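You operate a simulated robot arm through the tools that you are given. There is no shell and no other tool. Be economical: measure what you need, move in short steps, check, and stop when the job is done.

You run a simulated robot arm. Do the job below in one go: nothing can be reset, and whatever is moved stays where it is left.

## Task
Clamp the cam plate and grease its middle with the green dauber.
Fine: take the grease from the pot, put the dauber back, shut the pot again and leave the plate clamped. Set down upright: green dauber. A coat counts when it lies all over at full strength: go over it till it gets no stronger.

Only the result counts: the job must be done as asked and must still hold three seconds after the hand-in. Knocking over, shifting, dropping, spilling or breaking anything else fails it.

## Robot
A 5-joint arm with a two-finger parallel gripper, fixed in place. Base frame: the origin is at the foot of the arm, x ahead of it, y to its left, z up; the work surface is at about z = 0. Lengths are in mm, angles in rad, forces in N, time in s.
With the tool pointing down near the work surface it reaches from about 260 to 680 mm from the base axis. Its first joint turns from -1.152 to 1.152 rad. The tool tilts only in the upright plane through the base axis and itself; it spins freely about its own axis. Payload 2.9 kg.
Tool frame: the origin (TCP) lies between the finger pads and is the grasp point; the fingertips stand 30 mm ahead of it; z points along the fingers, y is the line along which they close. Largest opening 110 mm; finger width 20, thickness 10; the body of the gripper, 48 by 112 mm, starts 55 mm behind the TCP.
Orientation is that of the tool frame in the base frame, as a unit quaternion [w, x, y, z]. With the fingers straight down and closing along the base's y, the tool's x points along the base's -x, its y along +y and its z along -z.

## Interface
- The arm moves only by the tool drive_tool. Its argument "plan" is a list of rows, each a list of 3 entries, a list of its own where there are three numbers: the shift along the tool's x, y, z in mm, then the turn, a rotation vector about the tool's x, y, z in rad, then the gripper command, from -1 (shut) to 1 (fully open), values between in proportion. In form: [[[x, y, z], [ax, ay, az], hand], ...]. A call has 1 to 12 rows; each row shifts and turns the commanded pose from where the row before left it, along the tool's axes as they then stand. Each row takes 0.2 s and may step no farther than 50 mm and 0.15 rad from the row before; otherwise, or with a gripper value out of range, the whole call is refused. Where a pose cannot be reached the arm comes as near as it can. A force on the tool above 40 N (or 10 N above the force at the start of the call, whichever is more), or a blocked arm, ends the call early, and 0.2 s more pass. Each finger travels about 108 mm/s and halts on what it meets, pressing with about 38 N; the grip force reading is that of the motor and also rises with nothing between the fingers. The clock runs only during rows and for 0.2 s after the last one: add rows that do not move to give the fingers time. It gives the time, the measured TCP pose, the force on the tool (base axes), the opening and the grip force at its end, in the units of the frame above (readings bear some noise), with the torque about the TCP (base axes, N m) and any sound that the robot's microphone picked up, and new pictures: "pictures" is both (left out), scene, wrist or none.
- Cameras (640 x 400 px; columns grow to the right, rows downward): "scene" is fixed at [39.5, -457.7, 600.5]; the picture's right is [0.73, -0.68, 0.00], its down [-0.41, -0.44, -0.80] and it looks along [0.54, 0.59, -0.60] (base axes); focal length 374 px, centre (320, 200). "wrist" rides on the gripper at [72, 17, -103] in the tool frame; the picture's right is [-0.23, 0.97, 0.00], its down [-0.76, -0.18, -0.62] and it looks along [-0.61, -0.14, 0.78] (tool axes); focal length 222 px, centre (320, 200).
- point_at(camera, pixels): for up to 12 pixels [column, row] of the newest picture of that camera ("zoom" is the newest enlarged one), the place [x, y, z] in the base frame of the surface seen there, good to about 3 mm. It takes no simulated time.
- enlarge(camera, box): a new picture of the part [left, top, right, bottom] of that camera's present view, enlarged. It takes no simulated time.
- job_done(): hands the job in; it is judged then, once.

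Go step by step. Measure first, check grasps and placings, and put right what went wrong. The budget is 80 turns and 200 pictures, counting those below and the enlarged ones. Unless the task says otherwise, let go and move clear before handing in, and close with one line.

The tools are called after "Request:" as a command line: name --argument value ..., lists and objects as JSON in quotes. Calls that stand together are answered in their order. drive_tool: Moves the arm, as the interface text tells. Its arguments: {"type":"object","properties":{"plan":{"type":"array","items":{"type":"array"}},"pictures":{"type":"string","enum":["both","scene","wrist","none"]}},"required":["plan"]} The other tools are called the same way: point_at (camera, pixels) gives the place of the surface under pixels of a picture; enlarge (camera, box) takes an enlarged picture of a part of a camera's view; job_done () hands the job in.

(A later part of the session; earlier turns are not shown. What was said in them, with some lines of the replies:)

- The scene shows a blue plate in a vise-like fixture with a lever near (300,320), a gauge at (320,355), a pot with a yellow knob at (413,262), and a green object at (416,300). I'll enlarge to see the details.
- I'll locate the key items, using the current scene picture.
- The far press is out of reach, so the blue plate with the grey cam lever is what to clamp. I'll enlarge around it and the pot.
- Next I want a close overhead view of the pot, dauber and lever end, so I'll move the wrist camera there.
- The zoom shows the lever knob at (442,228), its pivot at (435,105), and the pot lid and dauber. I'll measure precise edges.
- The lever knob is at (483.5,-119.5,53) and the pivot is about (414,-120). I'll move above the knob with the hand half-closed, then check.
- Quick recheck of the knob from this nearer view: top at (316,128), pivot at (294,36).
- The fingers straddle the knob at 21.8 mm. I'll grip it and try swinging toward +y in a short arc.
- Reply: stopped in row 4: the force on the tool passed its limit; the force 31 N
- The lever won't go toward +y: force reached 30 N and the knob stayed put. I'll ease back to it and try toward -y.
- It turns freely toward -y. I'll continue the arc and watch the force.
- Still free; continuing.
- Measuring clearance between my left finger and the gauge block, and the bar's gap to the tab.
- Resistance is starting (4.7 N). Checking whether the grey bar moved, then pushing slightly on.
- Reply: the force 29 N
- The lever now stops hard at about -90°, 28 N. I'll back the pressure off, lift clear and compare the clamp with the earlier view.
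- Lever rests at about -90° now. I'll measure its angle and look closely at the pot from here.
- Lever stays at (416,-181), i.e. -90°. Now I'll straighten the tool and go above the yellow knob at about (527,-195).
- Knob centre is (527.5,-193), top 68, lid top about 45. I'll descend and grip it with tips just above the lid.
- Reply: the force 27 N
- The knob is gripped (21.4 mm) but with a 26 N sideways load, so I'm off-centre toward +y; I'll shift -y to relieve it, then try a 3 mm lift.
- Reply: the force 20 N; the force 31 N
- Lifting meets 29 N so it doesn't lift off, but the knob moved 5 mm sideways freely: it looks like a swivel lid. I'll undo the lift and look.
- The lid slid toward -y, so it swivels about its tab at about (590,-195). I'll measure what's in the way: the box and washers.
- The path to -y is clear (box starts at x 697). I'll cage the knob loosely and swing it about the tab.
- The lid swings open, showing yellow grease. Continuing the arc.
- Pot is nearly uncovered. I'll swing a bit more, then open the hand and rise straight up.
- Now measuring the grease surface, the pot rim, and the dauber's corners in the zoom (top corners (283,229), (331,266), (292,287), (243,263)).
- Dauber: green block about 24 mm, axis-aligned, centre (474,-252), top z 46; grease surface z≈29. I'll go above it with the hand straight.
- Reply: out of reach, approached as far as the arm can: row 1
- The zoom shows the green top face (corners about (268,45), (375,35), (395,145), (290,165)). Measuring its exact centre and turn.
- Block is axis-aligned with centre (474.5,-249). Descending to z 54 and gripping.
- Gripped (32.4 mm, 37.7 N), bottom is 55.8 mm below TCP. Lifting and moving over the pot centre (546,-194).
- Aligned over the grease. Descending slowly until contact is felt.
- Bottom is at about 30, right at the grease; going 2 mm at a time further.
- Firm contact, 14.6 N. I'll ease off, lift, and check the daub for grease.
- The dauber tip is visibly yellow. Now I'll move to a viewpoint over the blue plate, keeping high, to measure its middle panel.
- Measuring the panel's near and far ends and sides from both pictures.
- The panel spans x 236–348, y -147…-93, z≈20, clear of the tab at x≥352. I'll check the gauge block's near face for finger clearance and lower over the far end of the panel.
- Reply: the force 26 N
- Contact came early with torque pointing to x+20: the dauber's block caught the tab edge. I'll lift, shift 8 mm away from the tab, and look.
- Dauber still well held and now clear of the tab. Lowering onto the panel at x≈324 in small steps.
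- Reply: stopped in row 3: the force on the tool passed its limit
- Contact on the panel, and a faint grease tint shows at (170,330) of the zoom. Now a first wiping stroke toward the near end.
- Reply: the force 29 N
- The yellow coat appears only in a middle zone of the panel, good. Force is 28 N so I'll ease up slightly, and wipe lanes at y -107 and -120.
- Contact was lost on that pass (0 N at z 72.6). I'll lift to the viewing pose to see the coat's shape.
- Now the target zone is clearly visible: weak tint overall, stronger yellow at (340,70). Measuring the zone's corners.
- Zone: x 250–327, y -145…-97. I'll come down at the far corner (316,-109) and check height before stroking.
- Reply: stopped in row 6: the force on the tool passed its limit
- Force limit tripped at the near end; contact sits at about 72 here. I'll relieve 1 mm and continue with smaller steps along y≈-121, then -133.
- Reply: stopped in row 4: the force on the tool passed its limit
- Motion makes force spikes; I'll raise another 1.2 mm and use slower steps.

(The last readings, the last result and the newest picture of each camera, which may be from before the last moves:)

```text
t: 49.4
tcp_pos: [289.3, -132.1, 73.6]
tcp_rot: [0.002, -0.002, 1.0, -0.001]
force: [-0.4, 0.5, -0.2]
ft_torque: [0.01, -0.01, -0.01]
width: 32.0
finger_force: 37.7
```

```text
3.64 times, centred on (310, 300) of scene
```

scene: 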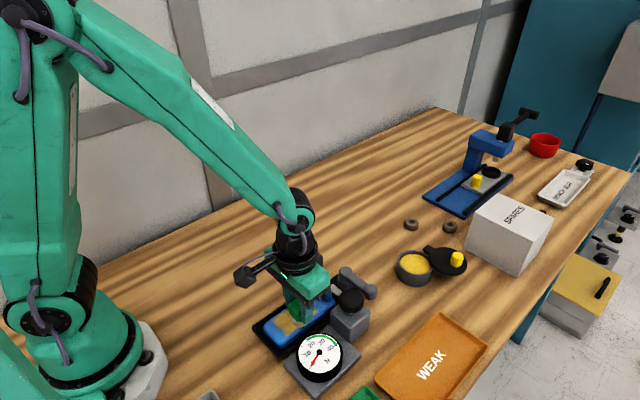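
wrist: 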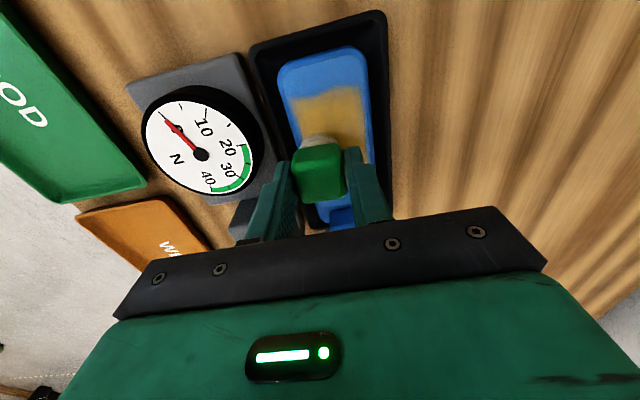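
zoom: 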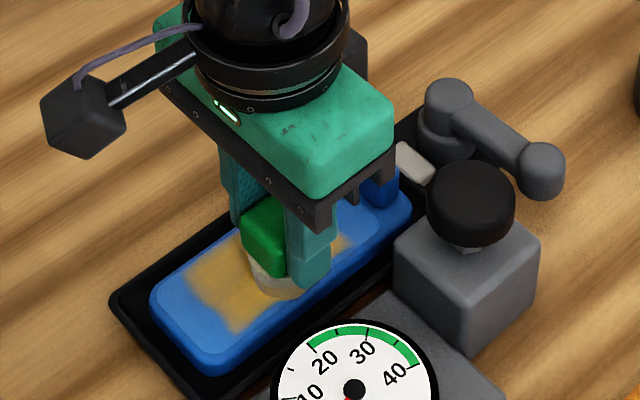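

The coat is strengthening but the felt now looks white (spent). Going back to the pot for more grease.

Request:
drive_tool --plan '[[[0, 0, -45], [0, 0, 0], -1], [[0, 0, -45], [0, 0, 0], -1], [[-43, -10.3, 0], [0, 0, 0], -1], [[-43, -10.3, 0], [0, 0, 0], -1], [[-43, -10.3, 0], [0, 0, 0], -1], [[-43, -10.3, 0], [0, 0, 0], -1], [[-43, -10.3, 0], [0, 0, 0], -1], [[-42, -10.3, 0], [0, 0, 0], -1], [[0, 0, 30], [0, 0, 0], -1], [[0, 0, 30], [0, 0, 0], -1], [[0, 0, 15], [0, 0, 0], -1], [[0, 0, 0], [0, 0, 0], -1]]'

Request:
enlarge --camera "scene" --box '[250, 245, 370, 355]'

```text
t: 52.0
tcp_pos: [546.1, -191.9, 91.1]
tcp_rot: [0.004, -0.002, 1.0, -0.001]
force: [-0.2, 0.9, 0.4]
ft_torque: [0.05, 0.01, -0.01]
width: 31.9
finger_force: 37.5
```

scene: 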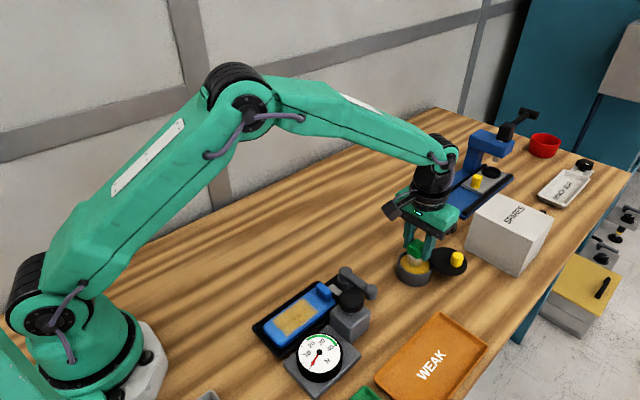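
wrist: 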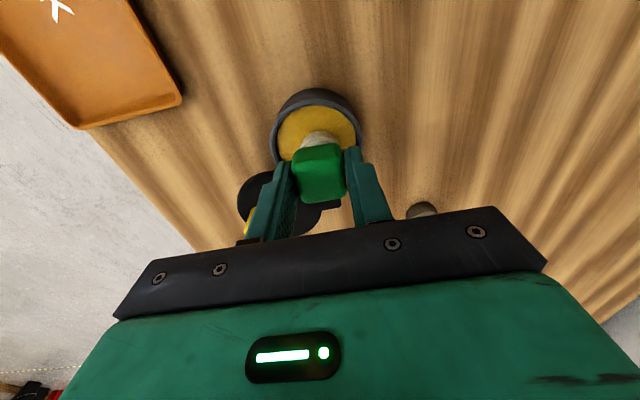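

```text
3.64 times, centred on (310, 300) of scene
```

zoom: 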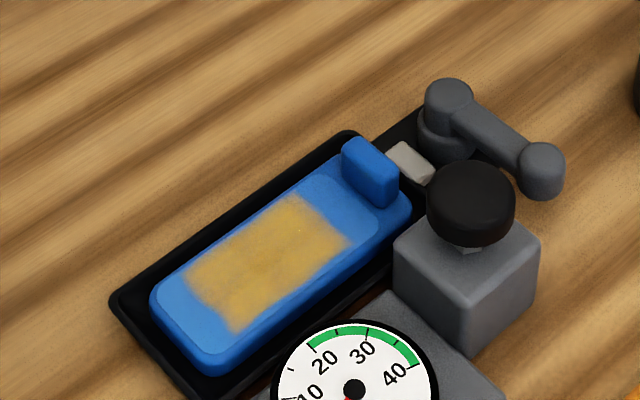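

The zone is now clearly a rectangle. Measuring its corners and dipping in small steps.

Request:
point_at --camera "zoom" --pixels '[[185, 267], [296, 193], [350, 245], [236, 330]]'

Request:
drive_tool --plan '[[[0, -1.5, 7], [0, 0, 0], -1], [[0, 0, 3], [0, 0, 0], -1], [[0, 0, 2], [0, 0, 0], -1], [[0, 0, 0], [0, 0, 0], -1], [[0, 0, 0], [0, 0, 0], -1]]' --pictures "none"

```text
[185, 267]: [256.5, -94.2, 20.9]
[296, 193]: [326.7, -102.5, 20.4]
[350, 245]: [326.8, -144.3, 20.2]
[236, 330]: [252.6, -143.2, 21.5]
```

```text
t: 53.2
tcp_pos: [547.9, -194.0, 80.2]
tcp_rot: [0.006, -0.003, 1.0, -0.002]
force: [-1.7, 2.7, 28.9]
ft_torque: [0.3, 0.12, -0.01]
width: 31.1
finger_force: 37.7
```

Good dip (29 N). Lifting and returning over the zone's far corner.

Request:
drive_tool --plan '[[[0, 0, -20], [0, 0, 0], -1], [[0, 0, -40], [0, 0, 0], -1], [[0, 0, -22], [0, 0, 0], -1], [[38.7, 14.2, 0], [0, 0, 0], -1], [[38.7, 14.2, 0], [0, 0, 0], -1], [[38.7, 14.2, 0], [0, 0, 0], -1], [[38.7, 14.2, 0], [0, 0, 0], -1], [[38.7, 14.2, 0], [0, 0, 0], -1], [[38.7, 14.2, 0], [0, 0, 0], -1], [[0, 0, 40], [0, 0, 0], -1], [[0, 0, 34], [0, 0, 0], -1], [[0, 0, 0], [0, 0, 0], -1]]'

```text
t: 55.8
tcp_pos: [314.1, -110.4, 84.9]
tcp_rot: [0.003, -0.002, 1.0, -0.001]
force: [-0.1, 0.4, -1.5]
ft_torque: [0.0, 0.02, -0.01]
width: 32.3
finger_force: 37.7
```

scene: 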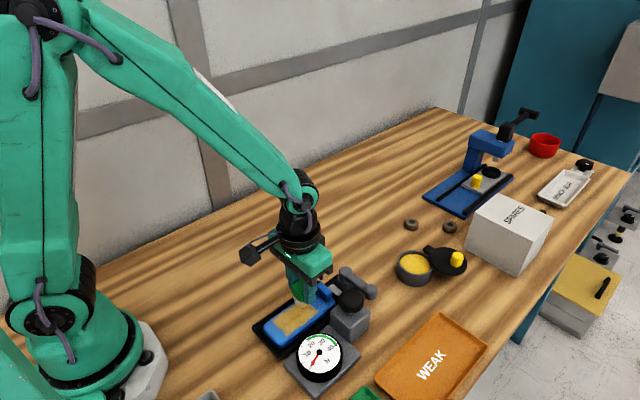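
wrist: 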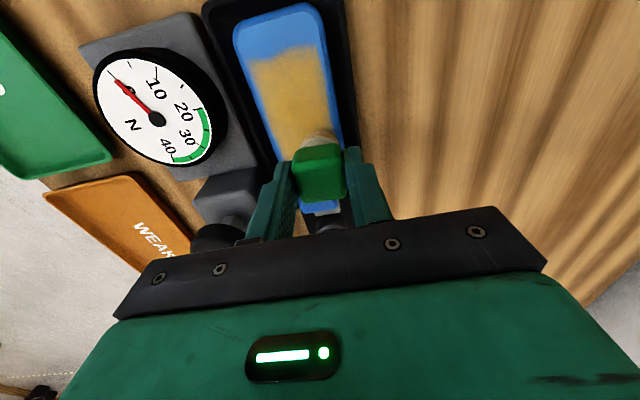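

Request:
drive_tool --plan '[[[0, 0, 9], [0, 0, 0], -1], [[0, 0, 2], [0, 0, 0], -1], [[0, 0, 1], [0, 0, 0], -1], [[0, 0, 0], [0, 0, 0], -1], [[0, 0, 0], [0, 0, 0], -1]]' --pictures "none"

```text
t: 57.0
tcp_pos: [314.3, -109.4, 70.9]
tcp_rot: [0.004, -0.002, 1.0, -0.001]
force: [-0.3, 0.2, 6.8]
ft_torque: [-0.03, 0.03, 0.0]
width: 32.0
finger_force: 37.9
```

Light contact 6.8 N. Stroking lane y≈-109 toward the base with a slight rise, then back along -121.

Request:
drive_tool --plan '[[[9, 0, -0.15], [0, 0, 0], -1], [[9, 0, -0.15], [0, 0, 0], -1], [[9, 0, -0.15], [0, 0, 0], -1], [[9, 0, -0.15], [0, 0, 0], -1], [[9, 0, -0.15], [0, 0, 0], -1], [[9, 0, -0.15], [0, 0, 0], -1], [[0, 0, 0], [0, 0, 0], -1]]' --pictures "none"

```text
t: 58.6
tcp_pos: [257.8, -111.0, 71.8]
tcp_rot: [0.003, -0.002, 1.0, -0.002]
force: [1.7, 0.0, 6.3]
ft_torque: [-0.02, -0.08, 0.01]
width: 31.9
finger_force: 38.3
```

Good steady 6 N. Back along y≈-121, then the -133 lane.

Request:
drive_tool --plan '[[[0, -5, 0], [0, 0, 0], -1], [[0, -5, 0], [0, 0, 0], -1], [[-10, 0, 0.15], [0, 0, 0], -1], [[-10, 0, 0.15], [0, 0, 0], -1], [[-10, 0, 0.15], [0, 0, 0], -1], [[-10, 0, 0.15], [0, 0, 0], -1], [[-10, 0, 0.15], [0, 0, 0], -1], [[-9, 0, 0.15], [0, 0, 0], -1], [[0, 0, 0], [0, 0, 0], -1]]' --pictures "none"

Request:
drive_tool --plan '[[[0, -6, 0], [0, 0, 0], -1], [[0, -6, 0], [0, 0, 0], -1], [[10, 0, -0.15], [0, 0, 0], -1], [[10, 0, -0.15], [0, 0, 0], -1], [[10, 0, -0.15], [0, 0, 0], -1], [[10, 0, -0.15], [0, 0, 0], -1], [[10, 0, -0.15], [0, 0, 0], -1], [[9, 0, -0.15], [0, 0, 0], -1], [[0, 0, 0], [0, 0, 0], -1]]'

Request:
enlarge --camera "scene" --box '[250, 245, 370, 355]'

```text
t: 60.6
tcp_pos: [318.5, -119.8, 71.9]
tcp_rot: [0.003, -0.002, 1.0, -0.002]
force: [-1.5, -1.0, 8.1]
ft_torque: [-0.04, -0.03, -0.01]
width: 31.7
finger_force: 38.3
```

```text
t: 62.6
tcp_pos: [260.3, -131.5, 73.4]
tcp_rot: [0.002, -0.002, 1.0, -0.002]
force: [0.5, 0.2, 0.1]
ft_torque: [-0.02, -0.01, -0.04]
width: 31.9
finger_force: 38.0
```

scene: 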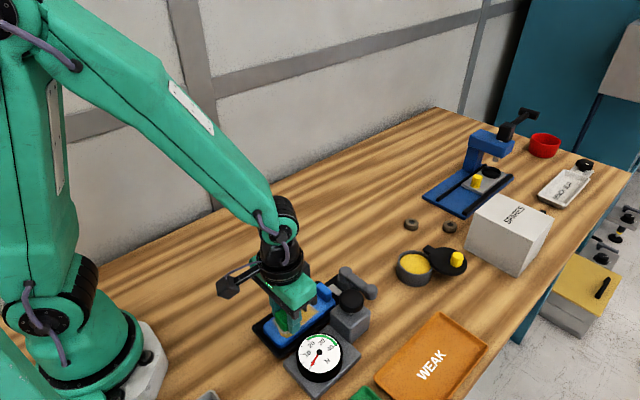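
wrist: 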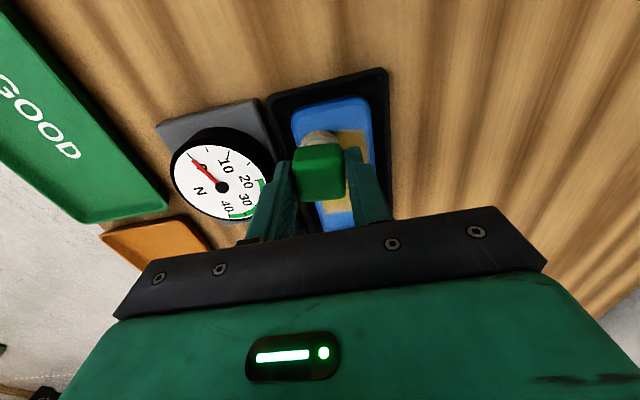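

```text
3.64 times, centred on (310, 300) of scene
```

zoom: 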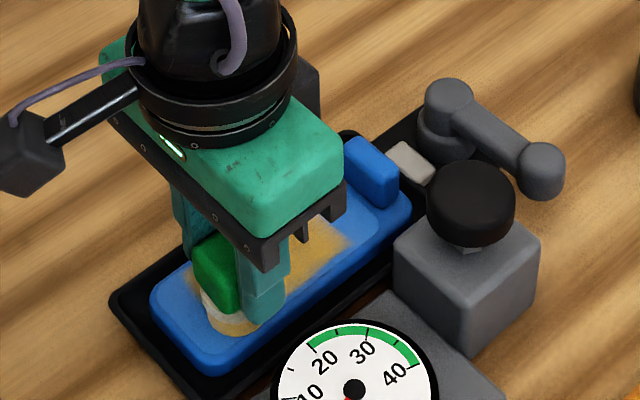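

Contact lost on the last lane (73.4). I'll lower 1.7 mm and repeat it outward, then lift for a look.

Request:
drive_tool --plan '[[[0, -2, 1.7], [0, 0, 0], -1], [[-10, 0, 0.15], [0, 0, 0], -1], [[-10, 0, 0.15], [0, 0, 0], -1], [[-10, 0, 0.15], [0, 0, 0], -1], [[-10, 0, 0.15], [0, 0, 0], -1], [[-10, 0, 0.15], [0, 0, 0], -1], [[-8, 0, 0.15], [0, 0, 0], -1], [[0, 0, 0], [0, 0, 0], -1]]' --pictures "none"

Request:
drive_tool --plan '[[[0, 0, -45], [0, 0, 0], -1], [[-10, 6, -45], [0, 0, 0], -1], [[-10, 9, -45], [0, 0, 0], -1], [[-3, 0, -40], [0, 0, 0], -1], [[0, 0, 0], [0, 0, 0], -1]]'

Request:
enlarge --camera "scene" --box '[250, 265, 350, 350]'

Request:
enlarge --camera "wrist" --box '[250, 0, 370, 110]'

```text
t: 64.4
tcp_pos: [317.2, -134.1, 71.7]
tcp_rot: [0.003, -0.001, 1.0, -0.002]
force: [-10.8, -0.2, 38.6]
ft_torque: [0.07, 0.42, 0.0]
width: 32.5
finger_force: 37.9
```

```text
t: 65.6
tcp_pos: [339.7, -119.3, 245.1]
tcp_rot: [0.003, -0.002, 1.0, -0.001]
force: [0.3, 0.5, -0.7]
ft_torque: [-0.01, 0.01, -0.02]
width: 32.3
finger_force: 38.3
```

scene: 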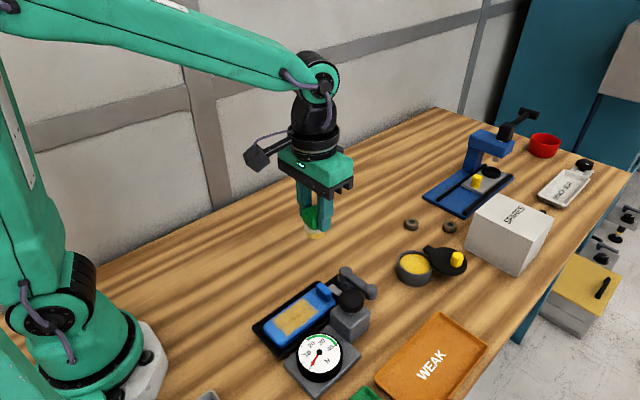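
wrist: 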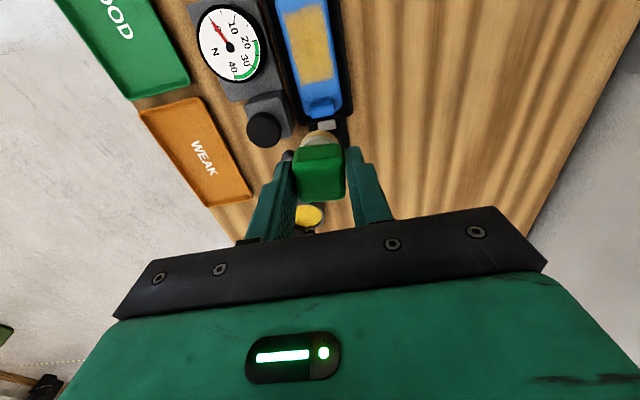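

```text
4.71 times, centred on (300, 308) of scene
```

zoom: 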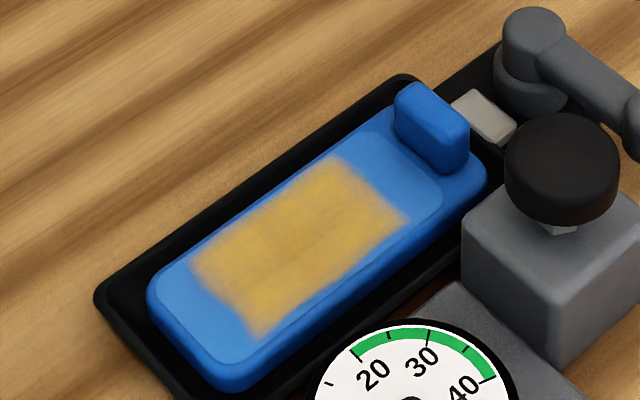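

```text
3.64 times, centred on (310, 55) of wrist
```

zoom: 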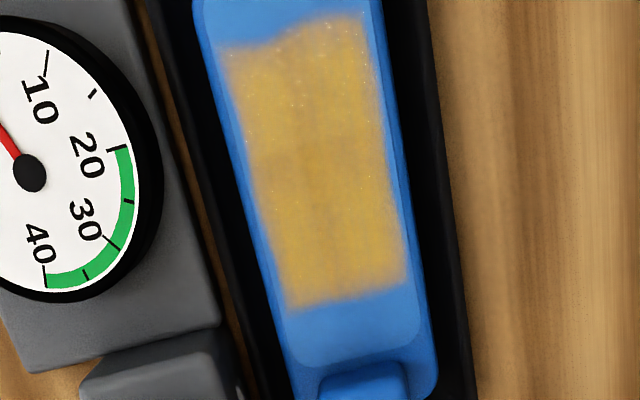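

The coat is near-uniform but slightly weaker at edges and mid seam. I'll reload the dauber at the pot and do finer overlapping lanes.

Request:
drive_tool --plan '[[[-41.2, -15, 0], [0, 0, 0], -1], [[-41.2, -15, 0], [0, 0, 0], -1], [[-41.2, -15, 0], [0, 0, 0], -1], [[-41.2, -15, 0], [0, 0, 0], -1], [[-41.2, -15, 0], [0, 0, 0], -1], [[0, 0, 45], [0, 0, 0], -1], [[0, 0, 45], [0, 0, 0], -1], [[0, 0, 40], [0, 0, 0], -1], [[0, 0, 23], [0, 0, 0], -1], [[0, 0, 6], [0, 0, 0], -1], [[0, 0, 5], [0, 0, 0], -1], [[0, 0, 1], [0, 0, 0], -1]]' --pictures "scene"

```text
t: 68.2
tcp_pos: [546.4, -193.7, 81.5]
tcp_rot: [0.003, -0.001, 1.0, -0.001]
force: [-0.3, 0.7, 0.0]
ft_torque: [-0.04, 0.01, 0.01]
width: 32.0
finger_force: 37.9
```

scene: 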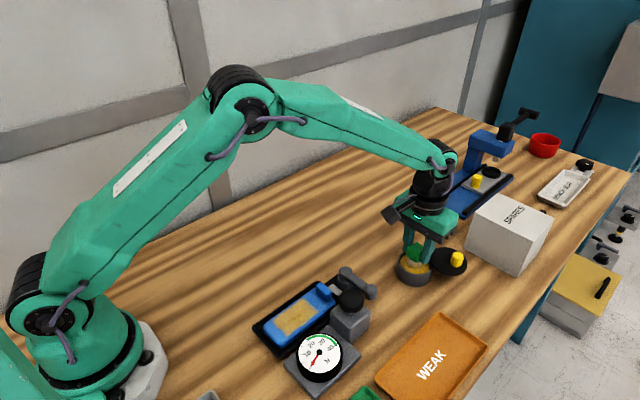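

Just above contact; pressing lightly 3 mm.

Request:
drive_tool --plan '[[[0, 0, 2], [0, 0, 0], -1], [[0, 0, 1.5], [0, 0, 0], -1], [[0, 0, 0], [0, 0, 0], -1], [[0, 0, 0], [0, 0, 0], -1]]' --pictures "none"

```text
t: 69.2
tcp_pos: [547.8, -193.0, 80.4]
tcp_rot: [0.006, -0.003, 1.0, -0.001]
force: [-6.2, 3.4, 29.8]
ft_torque: [0.17, 0.33, 0.01]
width: 32.2
finger_force: 38.4
```

Good dip. Returning to the far +y corner of the zone.

Request:
drive_tool --plan '[[[0, 0, -20], [0, 0, 0], -1], [[0, 0, -40], [0, 0, 0], -1], [[0, 0, -22], [0, 0, 0], -1], [[37.5, 14.9, 0], [0, 0, 0], -1], [[37.5, 14.9, 0], [0, 0, 0], -1], [[37.5, 14.9, 0], [0, 0, 0], -1], [[37.5, 14.9, 0], [0, 0, 0], -1], [[37.5, 14.9, 0], [0, 0, 0], -1], [[37.5, 14.9, 0], [0, 0, 0], -1], [[0, 0, 40], [0, 0, 0], -1], [[0, 0, 36], [0, 0, 0], -1], [[0, 0, 0], [0, 0, 0], -1]]' --pictures "none"

Request:
drive_tool --plan '[[[0, 0, 6], [0, 0, 0], -1], [[0, 0, 3], [0, 0, 0], -1], [[0, 0, 0], [0, 0, 0], -1], [[0, 0, 0], [0, 0, 0], -1]]' --pictures "none"

```text
t: 71.8
tcp_pos: [319.6, -105.8, 81.8]
tcp_rot: [0.003, -0.002, 1.0, 0.0]
force: [0.0, 0.2, -0.3]
ft_torque: [-0.02, 0.0, -0.02]
width: 32.3
finger_force: 37.9
```

```text
t: 72.8
tcp_pos: [319.7, -104.6, 74.2]
tcp_rot: [0.002, -0.001, 1.0, 0.0]
force: [-0.4, 0.1, -0.7]
ft_torque: [-0.03, -0.01, 0.0]
width: 32.2
finger_force: 37.8
```

Request:
drive_tool --plan '[[[0, 0, 1.5], [0, 0, 0], -1], [[0, 0, 1.5], [0, 0, 0], -1], [[11, 0, -0.1], [0, 0, 0], -1], [[11, 0, -0.15], [0, 0, 0], -1], [[11, 0, -0.15], [0, 0, 0], -1], [[11, 0, -0.15], [0, 0, 0], -1], [[11, 0, -0.15], [0, 0, 0], -1], [[11, 0, -0.15], [0, 0, 0], -1], [[0, 0, 0], [0, 0, 0], -1]]' --pictures "none"

```text
t: 74.8
tcp_pos: [254.6, -103.1, 71.6]
tcp_rot: [0.002, -0.002, 1.0, -0.002]
force: [1.5, -0.3, 7.3]
ft_torque: [0.01, -0.18, 0.03]
width: 32.1
finger_force: 38.0
```

Contact held at 7 N. Next lanes at y -113 and back at -122.

Request:
drive_tool --plan '[[[0, -9, 0], [0, 0, 0], -1], [[-11, 0, 0.1], [0, 0, 0], -1], [[-11, 0, 0.1], [0, 0, 0], -1], [[-11, 0, 0.1], [0, 0, 0], -1], [[-11, 0, 0.1], [0, 0, 0], -1], [[-11, 0, 0.1], [0, 0, 0], -1], [[-11, 0, 0.1], [0, 0, 0], -1], [[0, 0, 0], [0, 0, 0], -1]]' --pictures "none"

Request:
drive_tool --plan '[[[0, -9, 0], [0, 0, 0], -1], [[11, 0, -0.1], [0, 0, 0], -1], [[11, 0, -0.1], [0, 0, 0], -1], [[11, 0, -0.1], [0, 0, 0], -1], [[11, 0, -0.1], [0, 0, 0], -1], [[11, 0, -0.1], [0, 0, 0], -1], [[11, 0, -0.1], [0, 0, 0], -1], [[0, 0, 0], [0, 0, 0], -1]]' --pictures "none"

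```text
t: 76.2
tcp_pos: [302.9, -113.5, 72.2]
tcp_rot: [0.004, -0.003, 1.0, 0.0]
force: [0.0, 0.8, 6.6]
ft_torque: [0.06, -0.06, 0.05]
width: 32.3
finger_force: 38.2
stopped in row 6: the force on the tool passed its limit (the readings are from after the stop); the commanded pose is now the measured one
```

```text
t: 78.0
tcp_pos: [236.3, -122.8, 72.3]
tcp_rot: [0.002, -0.001, 1.0, -0.001]
force: [1.1, -0.9, 5.9]
ft_torque: [-0.01, -0.15, 0.02]
width: 32.4
finger_force: 37.7
```

The first lane stopped short (force spike at x 303), the second is fine. Stroking back along y≈-120 to the far end.

Request:
drive_tool --plan '[[[-10.5, 1, 0], [0, 0, 0], -1], [[-10.5, 1, 0], [0, 0, 0], -1], [[-10.5, 1, 0], [0, 0, 0], -1], [[-10.5, 0, 0], [0, 0, 0], -1], [[-10.5, 0, 0], [0, 0, 0], -1], [[-10.5, 0, 0], [0, 0, 0], -1], [[-10.5, 0, 0], [0, 0, 0], -1], [[-10.5, 0, 0], [0, 0, 0], -1], [[0, 0, 0], [0, 0, 0], -1]]' --pictures "none"

Request:
drive_tool --plan '[[[0, -6, 0], [0, 0, 0], -1], [[0, -6, 0], [0, 0, 0], -1], [[10.5, 0, 0], [0, 0, 0], -1], [[10.5, 0, 0], [0, 0, 0], -1], [[10.5, 0, 0], [0, 0, 0], -1], [[10.5, 0, 0], [0, 0, 0], -1], [[10.5, 0, 0], [0, 0, 0], -1], [[10.5, 0, 0], [0, 0, 0], -1], [[0, 0, 0], [0, 0, 0], -1]]' --pictures "none"

```text
t: 80.0
tcp_pos: [321.7, -118.9, 71.7]
tcp_rot: [0.003, -0.002, 1.0, 0.0]
force: [-1.0, 0.5, 4.2]
ft_torque: [0.02, 0.01, -0.03]
width: 32.3
finger_force: 37.7
```

```text
t: 82.0
tcp_pos: [259.1, -131.7, 72.0]
tcp_rot: [0.004, -0.002, 1.0, -0.003]
force: [6.2, -1.3, 20.8]
ft_torque: [0.0, -0.43, 0.03]
width: 32.0
finger_force: 38.1
```

Both lanes had contact. Now the outer -y lane (y≈-139) out to the far end, then lift for a look.

Request:
drive_tool --plan '[[[4, -4, -0.5], [0, 0, 0], -1], [[0, -4, 0], [0, 0, 0], -1], [[-11, 0, 0], [0, 0, 0], -1], [[-11, 0, 0], [0, 0, 0], -1], [[-11, 0, 0], [0, 0, 0], -1], [[-11, 0, 0], [0, 0, 0], -1], [[-11, 0, 0], [0, 0, 0], -1], [[-11, 0, 0], [0, 0, 0], -1], [[0, 0, 0], [0, 0, 0], -1]]' --pictures "none"

Request:
drive_tool --plan '[[[0, 0, -45], [0, 0, 0], -1], [[-10, 10, -45], [0, 0, 0], -1], [[-9, 10, -45], [0, 0, 0], -1], [[0, 0, -40], [0, 0, 0], -1], [[0, 0, 0], [0, 0, 0], -1]]'

Request:
enlarge --camera "scene" --box '[250, 265, 350, 350]'

Request:
enlarge --camera "wrist" --box '[250, 0, 370, 110]'

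```text
t: 82.7
tcp_pos: [253.7, -138.3, 71.8]
tcp_rot: [-0.002, -0.002, 1.0, 0.001]
force: [-1.3, 2.4, 8.1]
ft_torque: [0.08, -0.05, 0.04]
width: 32.1
finger_force: 38.3
stopped in row 3: the force on the tool passed its limit (the readings are from after the stop); the commanded pose is now the measured one
```

```text
t: 83.9
tcp_pos: [274.1, -119.5, 247.4]
tcp_rot: [-0.002, -0.001, 1.0, 0.001]
force: [-0.2, 0.2, -0.1]
ft_torque: [0.0, -0.01, -0.02]
width: 32.2
finger_force: 38.3
```

scene: 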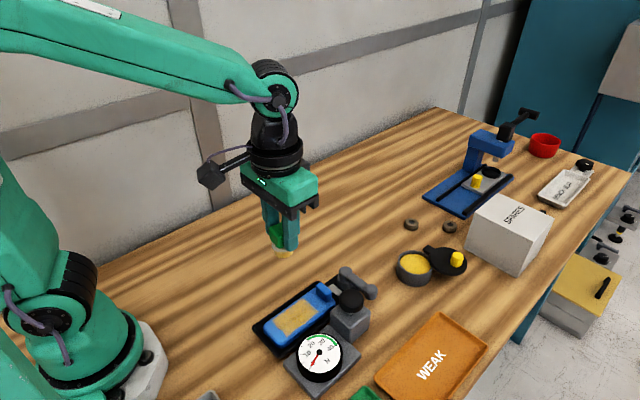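
wrist: 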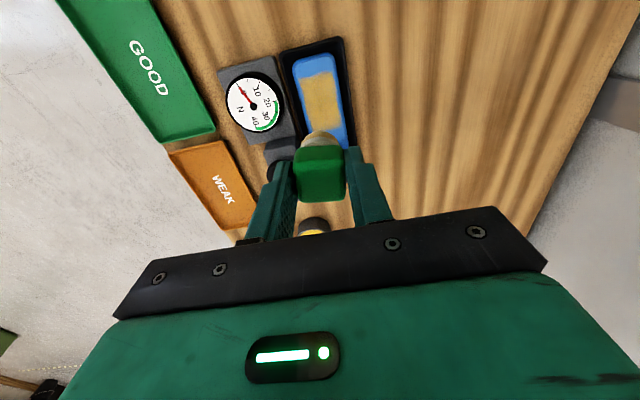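

```text
4.71 times, centred on (300, 308) of scene
```

zoom: 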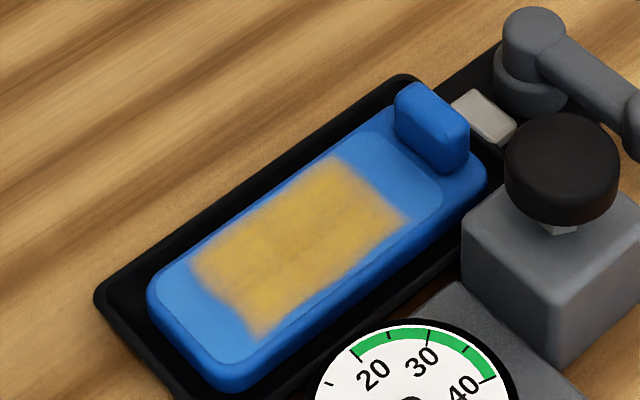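

```text
3.64 times, centred on (310, 55) of wrist
```

zoom: 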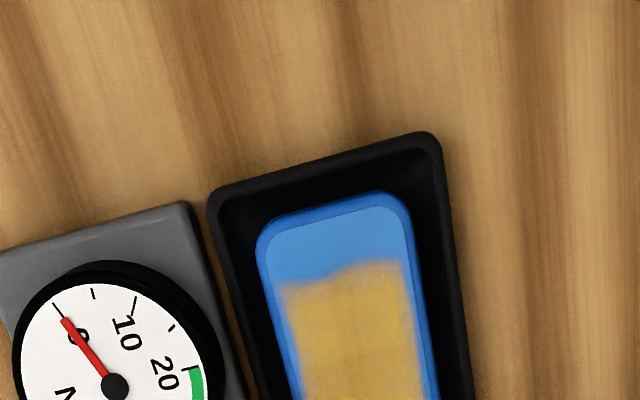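

The coat looks identical to the previous round (edges at the same places, even where I stroked beyond), so it's saturated. Now taking the dauber back to (475,-251).

Request:
drive_tool --plan '[[[-33.5, -21.9, 0], [0, 0, 0], -1], [[-33.5, -21.9, 0], [0, 0, 0], -1], [[-33.5, -21.9, 0], [0, 0, 0], -1], [[-33.5, -21.9, 0], [0, 0, 0], -1], [[-33.5, -21.9, 0], [0, 0, 0], -1], [[-33.5, -21.9, 0], [0, 0, 0], -1], [[0, 0, 45], [0, 0, 0], -1], [[0, 0, 45], [0, 0, 0], -1], [[0, 0, 45], [0, 0, 0], -1], [[0, 0, 45], [0, 0, 0], -1], [[0, 0, 0], [0, 0, 0], -1]]'

Request:
enlarge --camera "scene" --box '[380, 250, 460, 330]'

```text
t: 86.3
tcp_pos: [474.2, -250.6, 63.4]
tcp_rot: [-0.002, -0.001, 1.0, 0.0]
force: [-0.1, 1.1, 0.1]
ft_torque: [0.03, -0.03, 0.03]
width: 32.2
finger_force: 38.4
```

scene: 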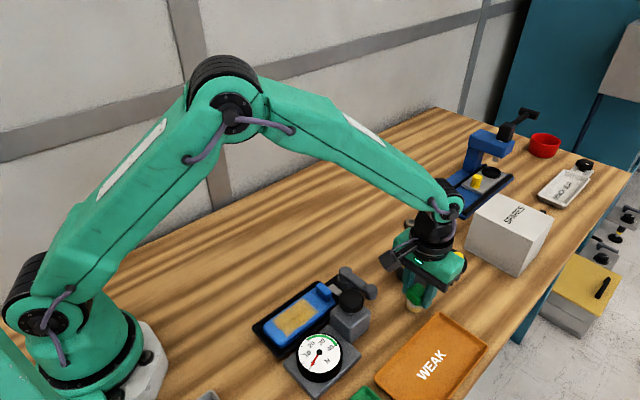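
wrist: 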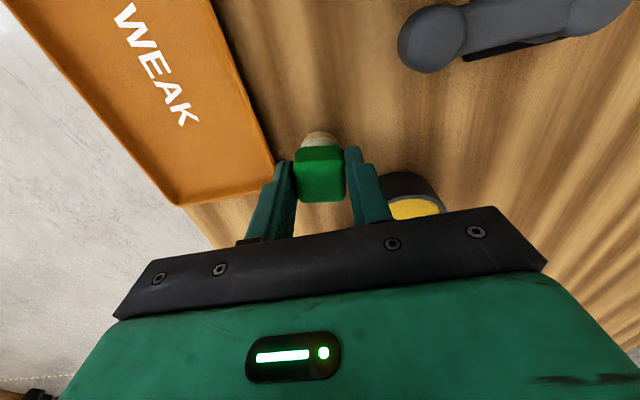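

```text
5.00 times, centred on (420, 290) of scene
```

zoom: 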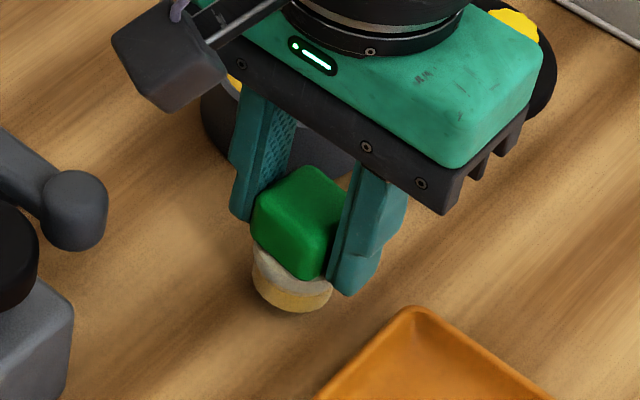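

Dauber looks upright, about 12 mm above the bench at its old spot. Lowering gently to contact.

Request:
drive_tool --plan '[[[0, 0, 6], [0, 0, 0], -1], [[0, 0, 3], [0, 0, 0], -1], [[0, 0, 2], [0, 0, 0], -1], [[0, 0, 0], [0, 0, 0], -1], [[0, 0, 0], [0, 0, 0], -1]]' --pictures "none"

```text
t: 87.5
tcp_pos: [472.9, -248.4, 52.9]
tcp_rot: [-0.002, -0.002, 1.0, 0.0]
force: [-0.4, 0.7, 0.2]
ft_torque: [0.01, -0.01, 0.01]
width: 32.0
finger_force: 38.4
```

Request:
drive_tool --plan '[[[-1, -1.5, 1], [0, 0, 0], -1], [[0, 0, 1], [0, 0, 0], -1], [[0, 0, 0], [0, 0, 0], -1], [[0, 0, 0], [0, 0, 0], -1]]' --pictures "none"

```text
t: 88.5
tcp_pos: [475.5, -250.4, 50.7]
tcp_rot: [-0.002, -0.002, 1.0, 0.001]
force: [-0.4, 0.3, -0.5]
ft_torque: [0.0, 0.02, -0.03]
width: 32.0
finger_force: 37.8
```

Request:
drive_tool --plan '[[[0, 0, 1], [0, 0, 0], -1], [[0, 0, 0.7], [0, 0, 0], -1], [[0, 0, 0], [0, 0, 0], -1], [[0, 0, 0], [0, 0, 0], -1]]' --pictures "scene"

Request:
enlarge --camera "scene" --box '[390, 270, 450, 330]'

```text
t: 89.5
tcp_pos: [474.9, -249.4, 50.7]
tcp_rot: [-0.001, -0.001, 1.0, 0.001]
force: [-2.0, -1.5, 7.6]
ft_torque: [-0.08, -0.04, 0.01]
width: 32.2
finger_force: 38.1
```

scene: 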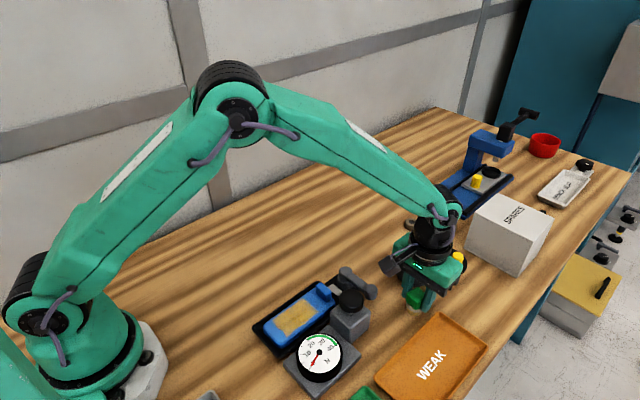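

```text
6.67 times, centred on (420, 300) of scene
```

zoom: 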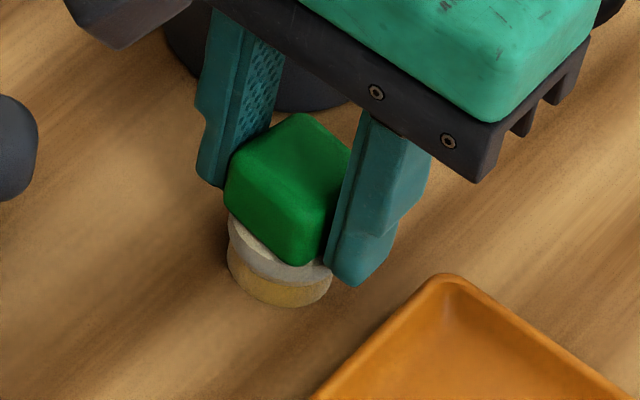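

Contact with the bench (7.6 N). Opening gently, then rising straight up.

Request:
drive_tool --plan '[[[0, 0, 0], [0, 0, 0], -0.3], [[0, 0, 0], [0, 0, 0], -0.15], [[0, 0, 0], [0, 0, 0], -0.1], [[0, 0, -20], [0, 0, 0], -0.1], [[0, 0, -45], [0, 0, 0], -0.1], [[0, 0, -45], [0, 0, 0], -0.1], [[0, 0, -30], [0, 0, 0], -0.1]]'

Request:
enlarge --camera "scene" --box '[380, 240, 470, 330]'

```text
t: 91.1
tcp_pos: [473.7, -251.3, 191.6]
tcp_rot: [-0.003, -0.002, 1.0, 0.001]
force: [1.4, 0.2, 0.2]
ft_torque: [-0.02, -0.01, -0.04]
width: 49.5
finger_force: 0.1
```

scene: 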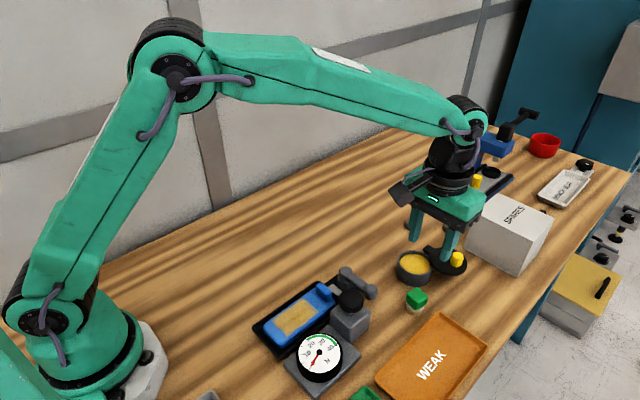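
wrist: 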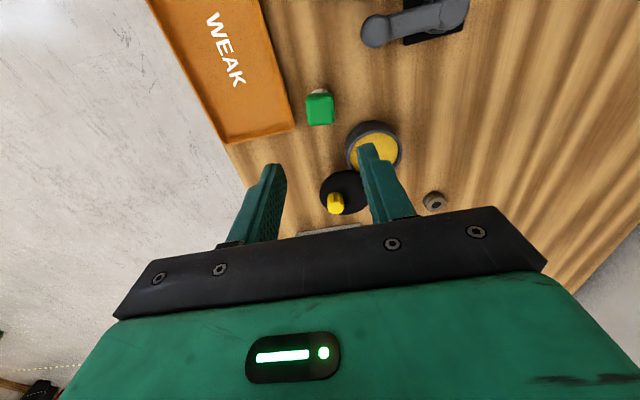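

```text
4.44 times, centred on (425, 285) of scene
```

zoom: 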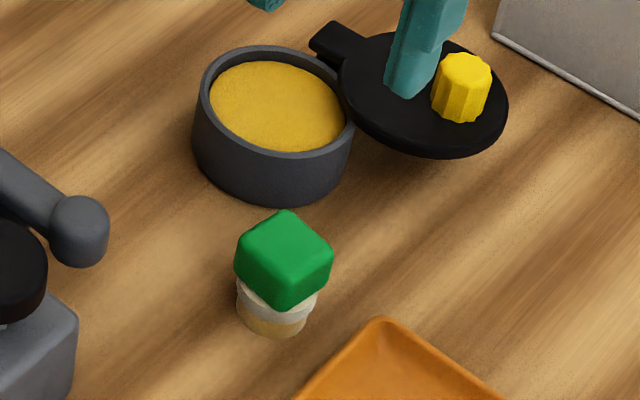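

Dauber stands upright on its spot. Now for closing the lid: measuring the knob and rotating the hand to match (1.8 rad).

Request:
point_at --camera "zoom" --pixels '[[465, 66], [455, 68], [475, 68], [325, 45], [284, 240], [425, 110]]'

Request:
drive_tool --plan '[[[0, 0, 0], [0, 0, -0.15], -0.27], [[0, 0, 0], [0, 0, -0.15], -0.27], [[0, 0, 0], [0, 0, -0.15], -0.27], [[0, 0, 0], [0, 0, -0.15], -0.27], [[0, 0, 0], [0, 0, -0.15], -0.27], [[0, 0, 0], [0, 0, -0.15], -0.27], [[0, 0, 0], [0, 0, -0.15], -0.27], [[0, 0, 0], [0, 0, -0.15], -0.27], [[0, 0, 0], [0, 0, -0.15], -0.27], [[0, 0, 0], [0, 0, -0.15], -0.27], [[0, 0, 0], [0, 0, -0.15], -0.27], [[0, 0, 0], [0, 0, -0.15], -0.27]]'

```text
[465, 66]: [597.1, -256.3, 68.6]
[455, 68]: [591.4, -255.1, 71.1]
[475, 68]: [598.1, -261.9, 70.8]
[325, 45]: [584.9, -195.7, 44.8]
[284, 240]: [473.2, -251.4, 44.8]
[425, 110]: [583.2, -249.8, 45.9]
```

```text
t: 93.7
tcp_pos: [474.9, -250.4, 191.6]
tcp_rot: [0.0, 0.784, -0.621, -0.002]
force: [0.5, -1.0, 0.1]
ft_torque: [0.01, 0.03, 0.0]
width: 40.3
finger_force: 0.1
```

scene: 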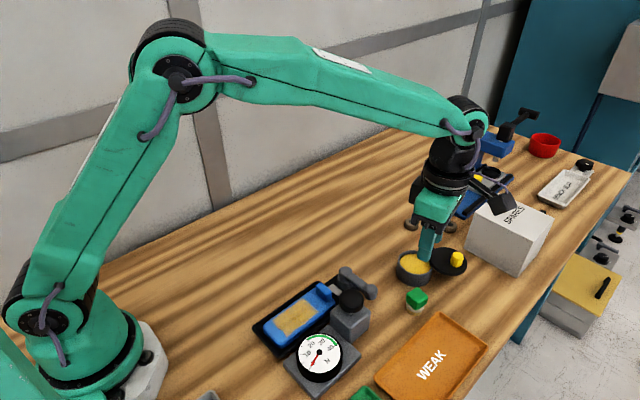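
wrist: 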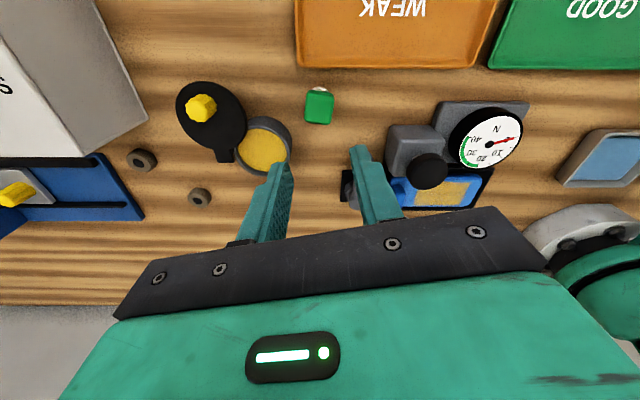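

Knob centre (597,-257). Moving above it, then down.

Request:
drive_tool --plan '[[[8.5, -29.4, 0], [0, 0, 0], -0.27], [[8.5, -29.4, 0], [0, 0, 0], -0.27], [[8.5, -29.3, 10], [0, 0, 0], -0.27], [[8.5, -29.3, 25], [0, 0, 0], -0.27], [[0, 0, 25], [0, 0, 0], -0.27], [[0, 0, 0], [0, 0, 0], -0.27]]'

Request:
enlarge --camera "wrist" --box '[250, 90, 400, 240]'

```text
t: 95.1
tcp_pos: [595.5, -255.7, 130.5]
tcp_rot: [0.0, 0.783, -0.622, -0.003]
force: [0.1, 0.0, 0.0]
ft_torque: [0.03, -0.01, 0.01]
width: 40.1
finger_force: 0.0
```

scene: 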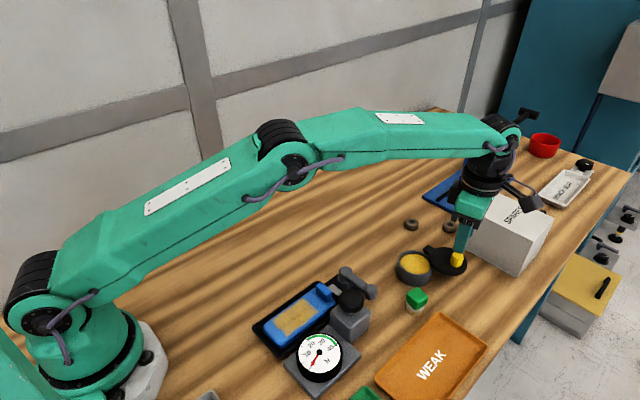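
wrist: 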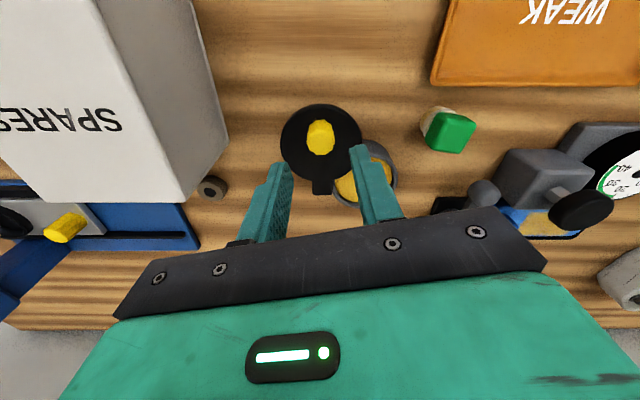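

```text
2.67 times, centred on (325, 165) of wrist
```

zoom: 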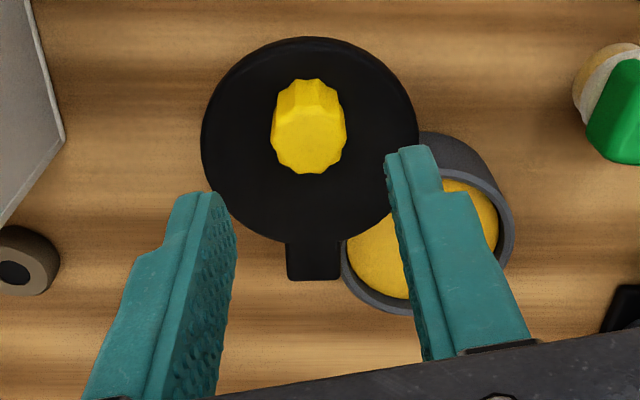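

Aligned. Descending, caging at 24 mm, and starting the reverse swing.

Request:
drive_tool --plan '[[[0, 0, 25], [0, 0, 0], -0.27], [[0, 0, 22], [0, 0, 0], -0.27], [[0, 0, 0], [0, 0, 0], -0.57], [[0, 0, 0], [0, 0, 0], -0.57], [[-0.7, 8.9, 0], [0, 0, 0.15], -0.57], [[-0.7, 8.9, 0], [0, 0, 0.15], -0.57], [[-0.7, 8.9, 0], [0, 0, 0.15], -0.57], [[-0.7, 8.9, 0], [0, 0, 0.15], -0.57]]'

```text
t: 96.9
tcp_pos: [561.7, -252.8, 84.2]
tcp_rot: [-0.002, -0.564, 0.826, 0.002]
force: [-0.3, 0.5, -0.3]
ft_torque: [-0.01, 0.02, 0.01]
width: 23.7
finger_force: 0.0
```

scene: 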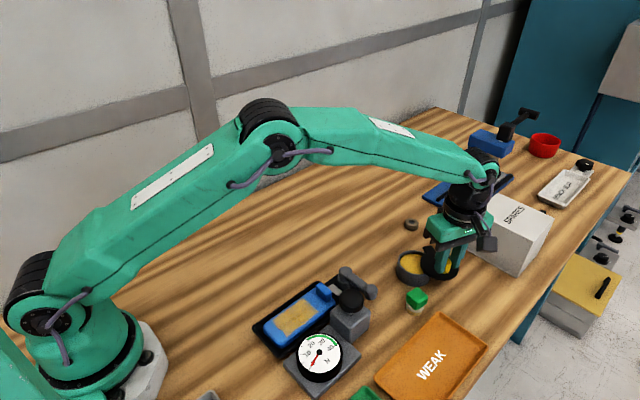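
wrist: 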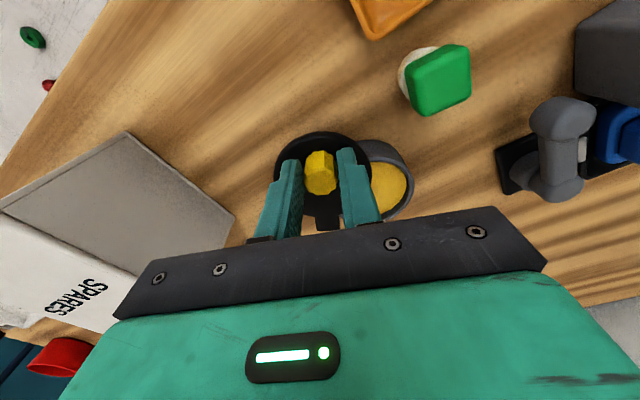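

Following well. Continuing toward closed.

Request:
drive_tool --plan '[[[-0.7, 9.2, 0], [0, 0, 0.15], -0.57], [[-0.7, 9.2, 0], [0, 0, 0.15], -0.57], [[-0.7, 9.2, 0], [0, 0, 0.15], -0.57], [[-0.7, 9.2, 0], [0, 0, 0.15], -0.57], [[-0.7, 9.2, 0], [0, 0, 0.15], -0.57], [[-0.7, 9.2, 0], [0, 0, 0.15], -0.57], [[-0.5, 7, 0], [0, 0, 0.12], -0.57]]'

Request:
enlarge --camera "scene" --box '[380, 230, 470, 310]'

```text
t: 98.5
tcp_pos: [523.4, -209.0, 84.6]
tcp_rot: [-0.003, -0.09, 0.996, 0.002]
force: [0.5, -0.2, 0.0]
ft_torque: [0.0, 0.01, -0.04]
width: 23.6
finger_force: 0.0
```

scene: 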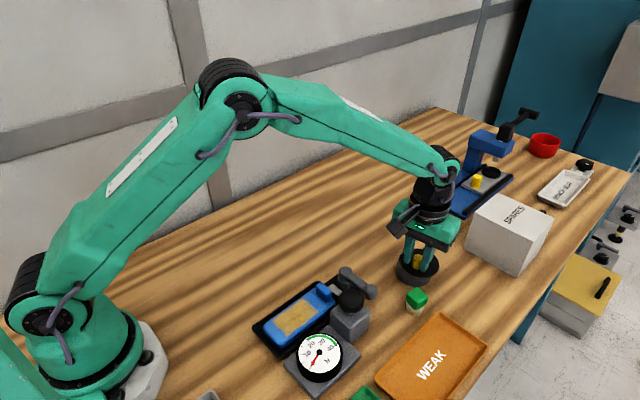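
wrist: 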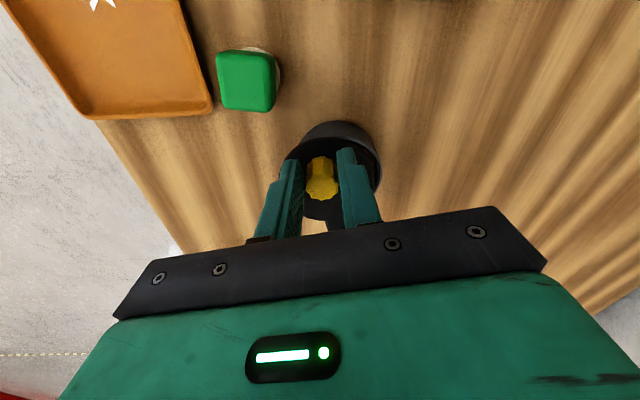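

```text
5.00 times, centred on (425, 270) of scene
```

zoom: 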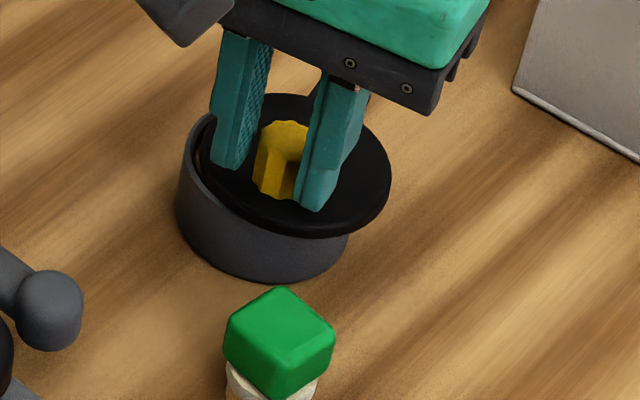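

Nearly closed, about 15 mm to go. Moving on until the stop is felt.

Request:
drive_tool --plan '[[[-0.3, 6, 0], [0, 0, 0.1], -0.57], [[-0.2, 6, 0], [0, 0, 0.08], -0.57], [[0, 4, 0], [0, 0, 0], -0.57], [[0, 3, 0], [0, 0, 0], -0.57], [[0, 0, 0], [0, 0, 0], -0.57]]'

Request:
enlarge --camera "scene" --box '[380, 230, 470, 310]'

```text
t: 99.7
tcp_pos: [523.2, -190.8, 82.5]
tcp_rot: [0.0, 0.0, 1.0, 0.002]
force: [0.4, -13.9, -1.5]
ft_torque: [-0.4, -0.21, -0.13]
width: 30.4
finger_force: 6.9
```

scene: 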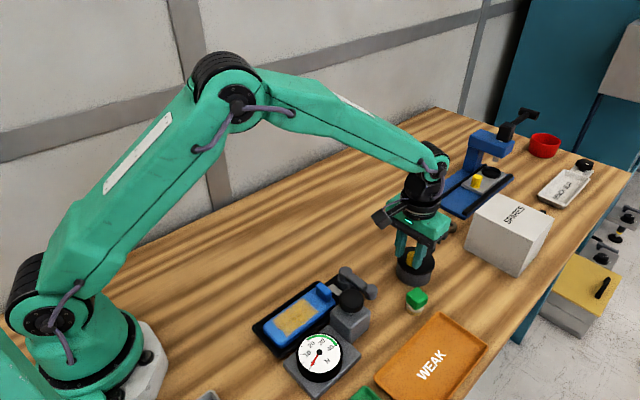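
wrist: 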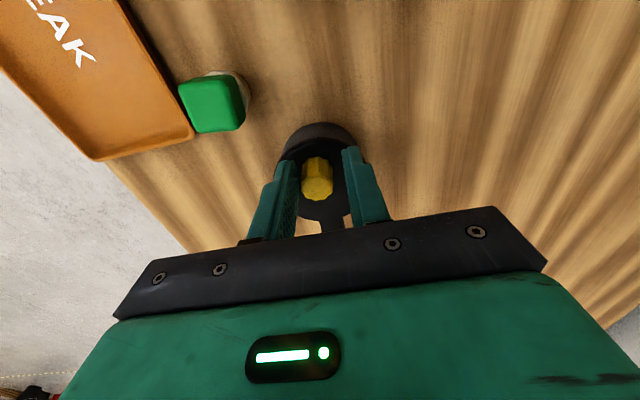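

```text
5.00 times, centred on (425, 270) of scene
5 turns are left
```

zoom: 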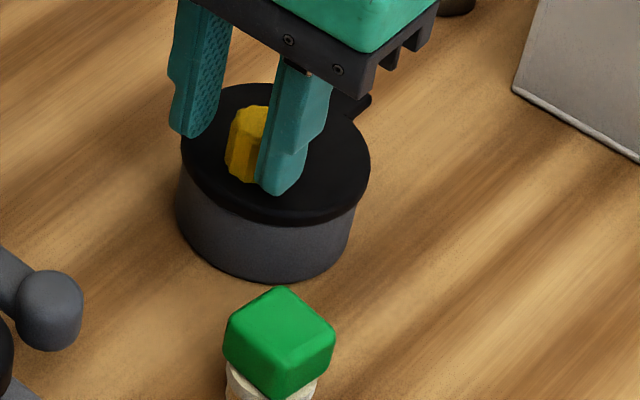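

The lid is shut against its stop (14 N). Opening the hand and rising clear.

Request:
drive_tool --plan '[[[0, 0, 0], [0, 0, 0], -0.2], [[0, 0, 0], [0, 0, 0], -0.1], [[0, 0, -40], [0, 0, 0], -0.1], [[0, 0, -45], [0, 0, 0], -0.1], [[0, 0, -45], [0, 0, 0], -0.1], [[0, 45, 0], [0, 0, 0], -0.1], [[0, 45, 0], [0, 0, 0], -0.1], [[0, 45, 0], [0, 0, 0], -0.1], [[0, 45, 0], [0, 0, 0], -0.1]]' --pictures "scene"

Request:
enlarge --camera "scene" --box '[250, 230, 460, 350]'

```text
t: 101.7
tcp_pos: [520.9, -10.8, 214.3]
tcp_rot: [-0.003, 0.0, 1.0, -0.001]
force: [-0.4, -0.1, 0.0]
ft_torque: [0.0, 0.03, 0.02]
width: 49.6
finger_force: 0.0
```

scene: 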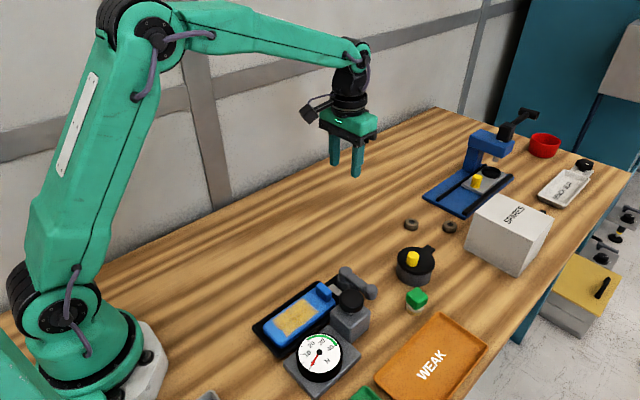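

```text
3.05 times, centred on (355, 290) of scene
4 turns are left
```

zoom: 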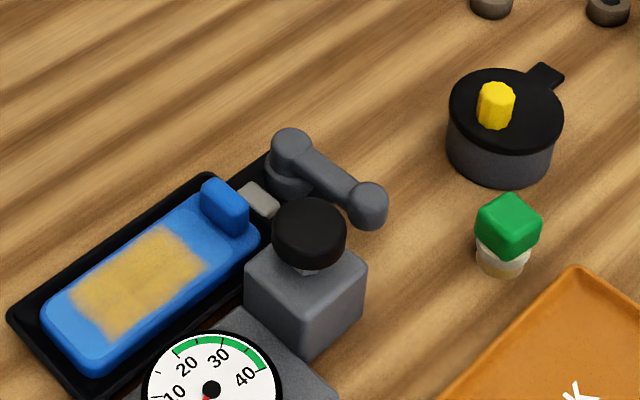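

Everything is in place: the plate is greased in the middle, the lever is at its clamped stop, the lid is shut, the dauber stands upright on its spot and the arm is clear. Handing in.

Request:
job_done

```text
The job is handed in.
```

I handed the job in with the cam plate's lever at its clamped stop, its middle greased, the dauber upright on its spot and the pot shut. The clamp jaw showed no visible movement, so I judged the clamping by the lever's end stop, and I judged the coat full because a second reload and pass made no visible change.
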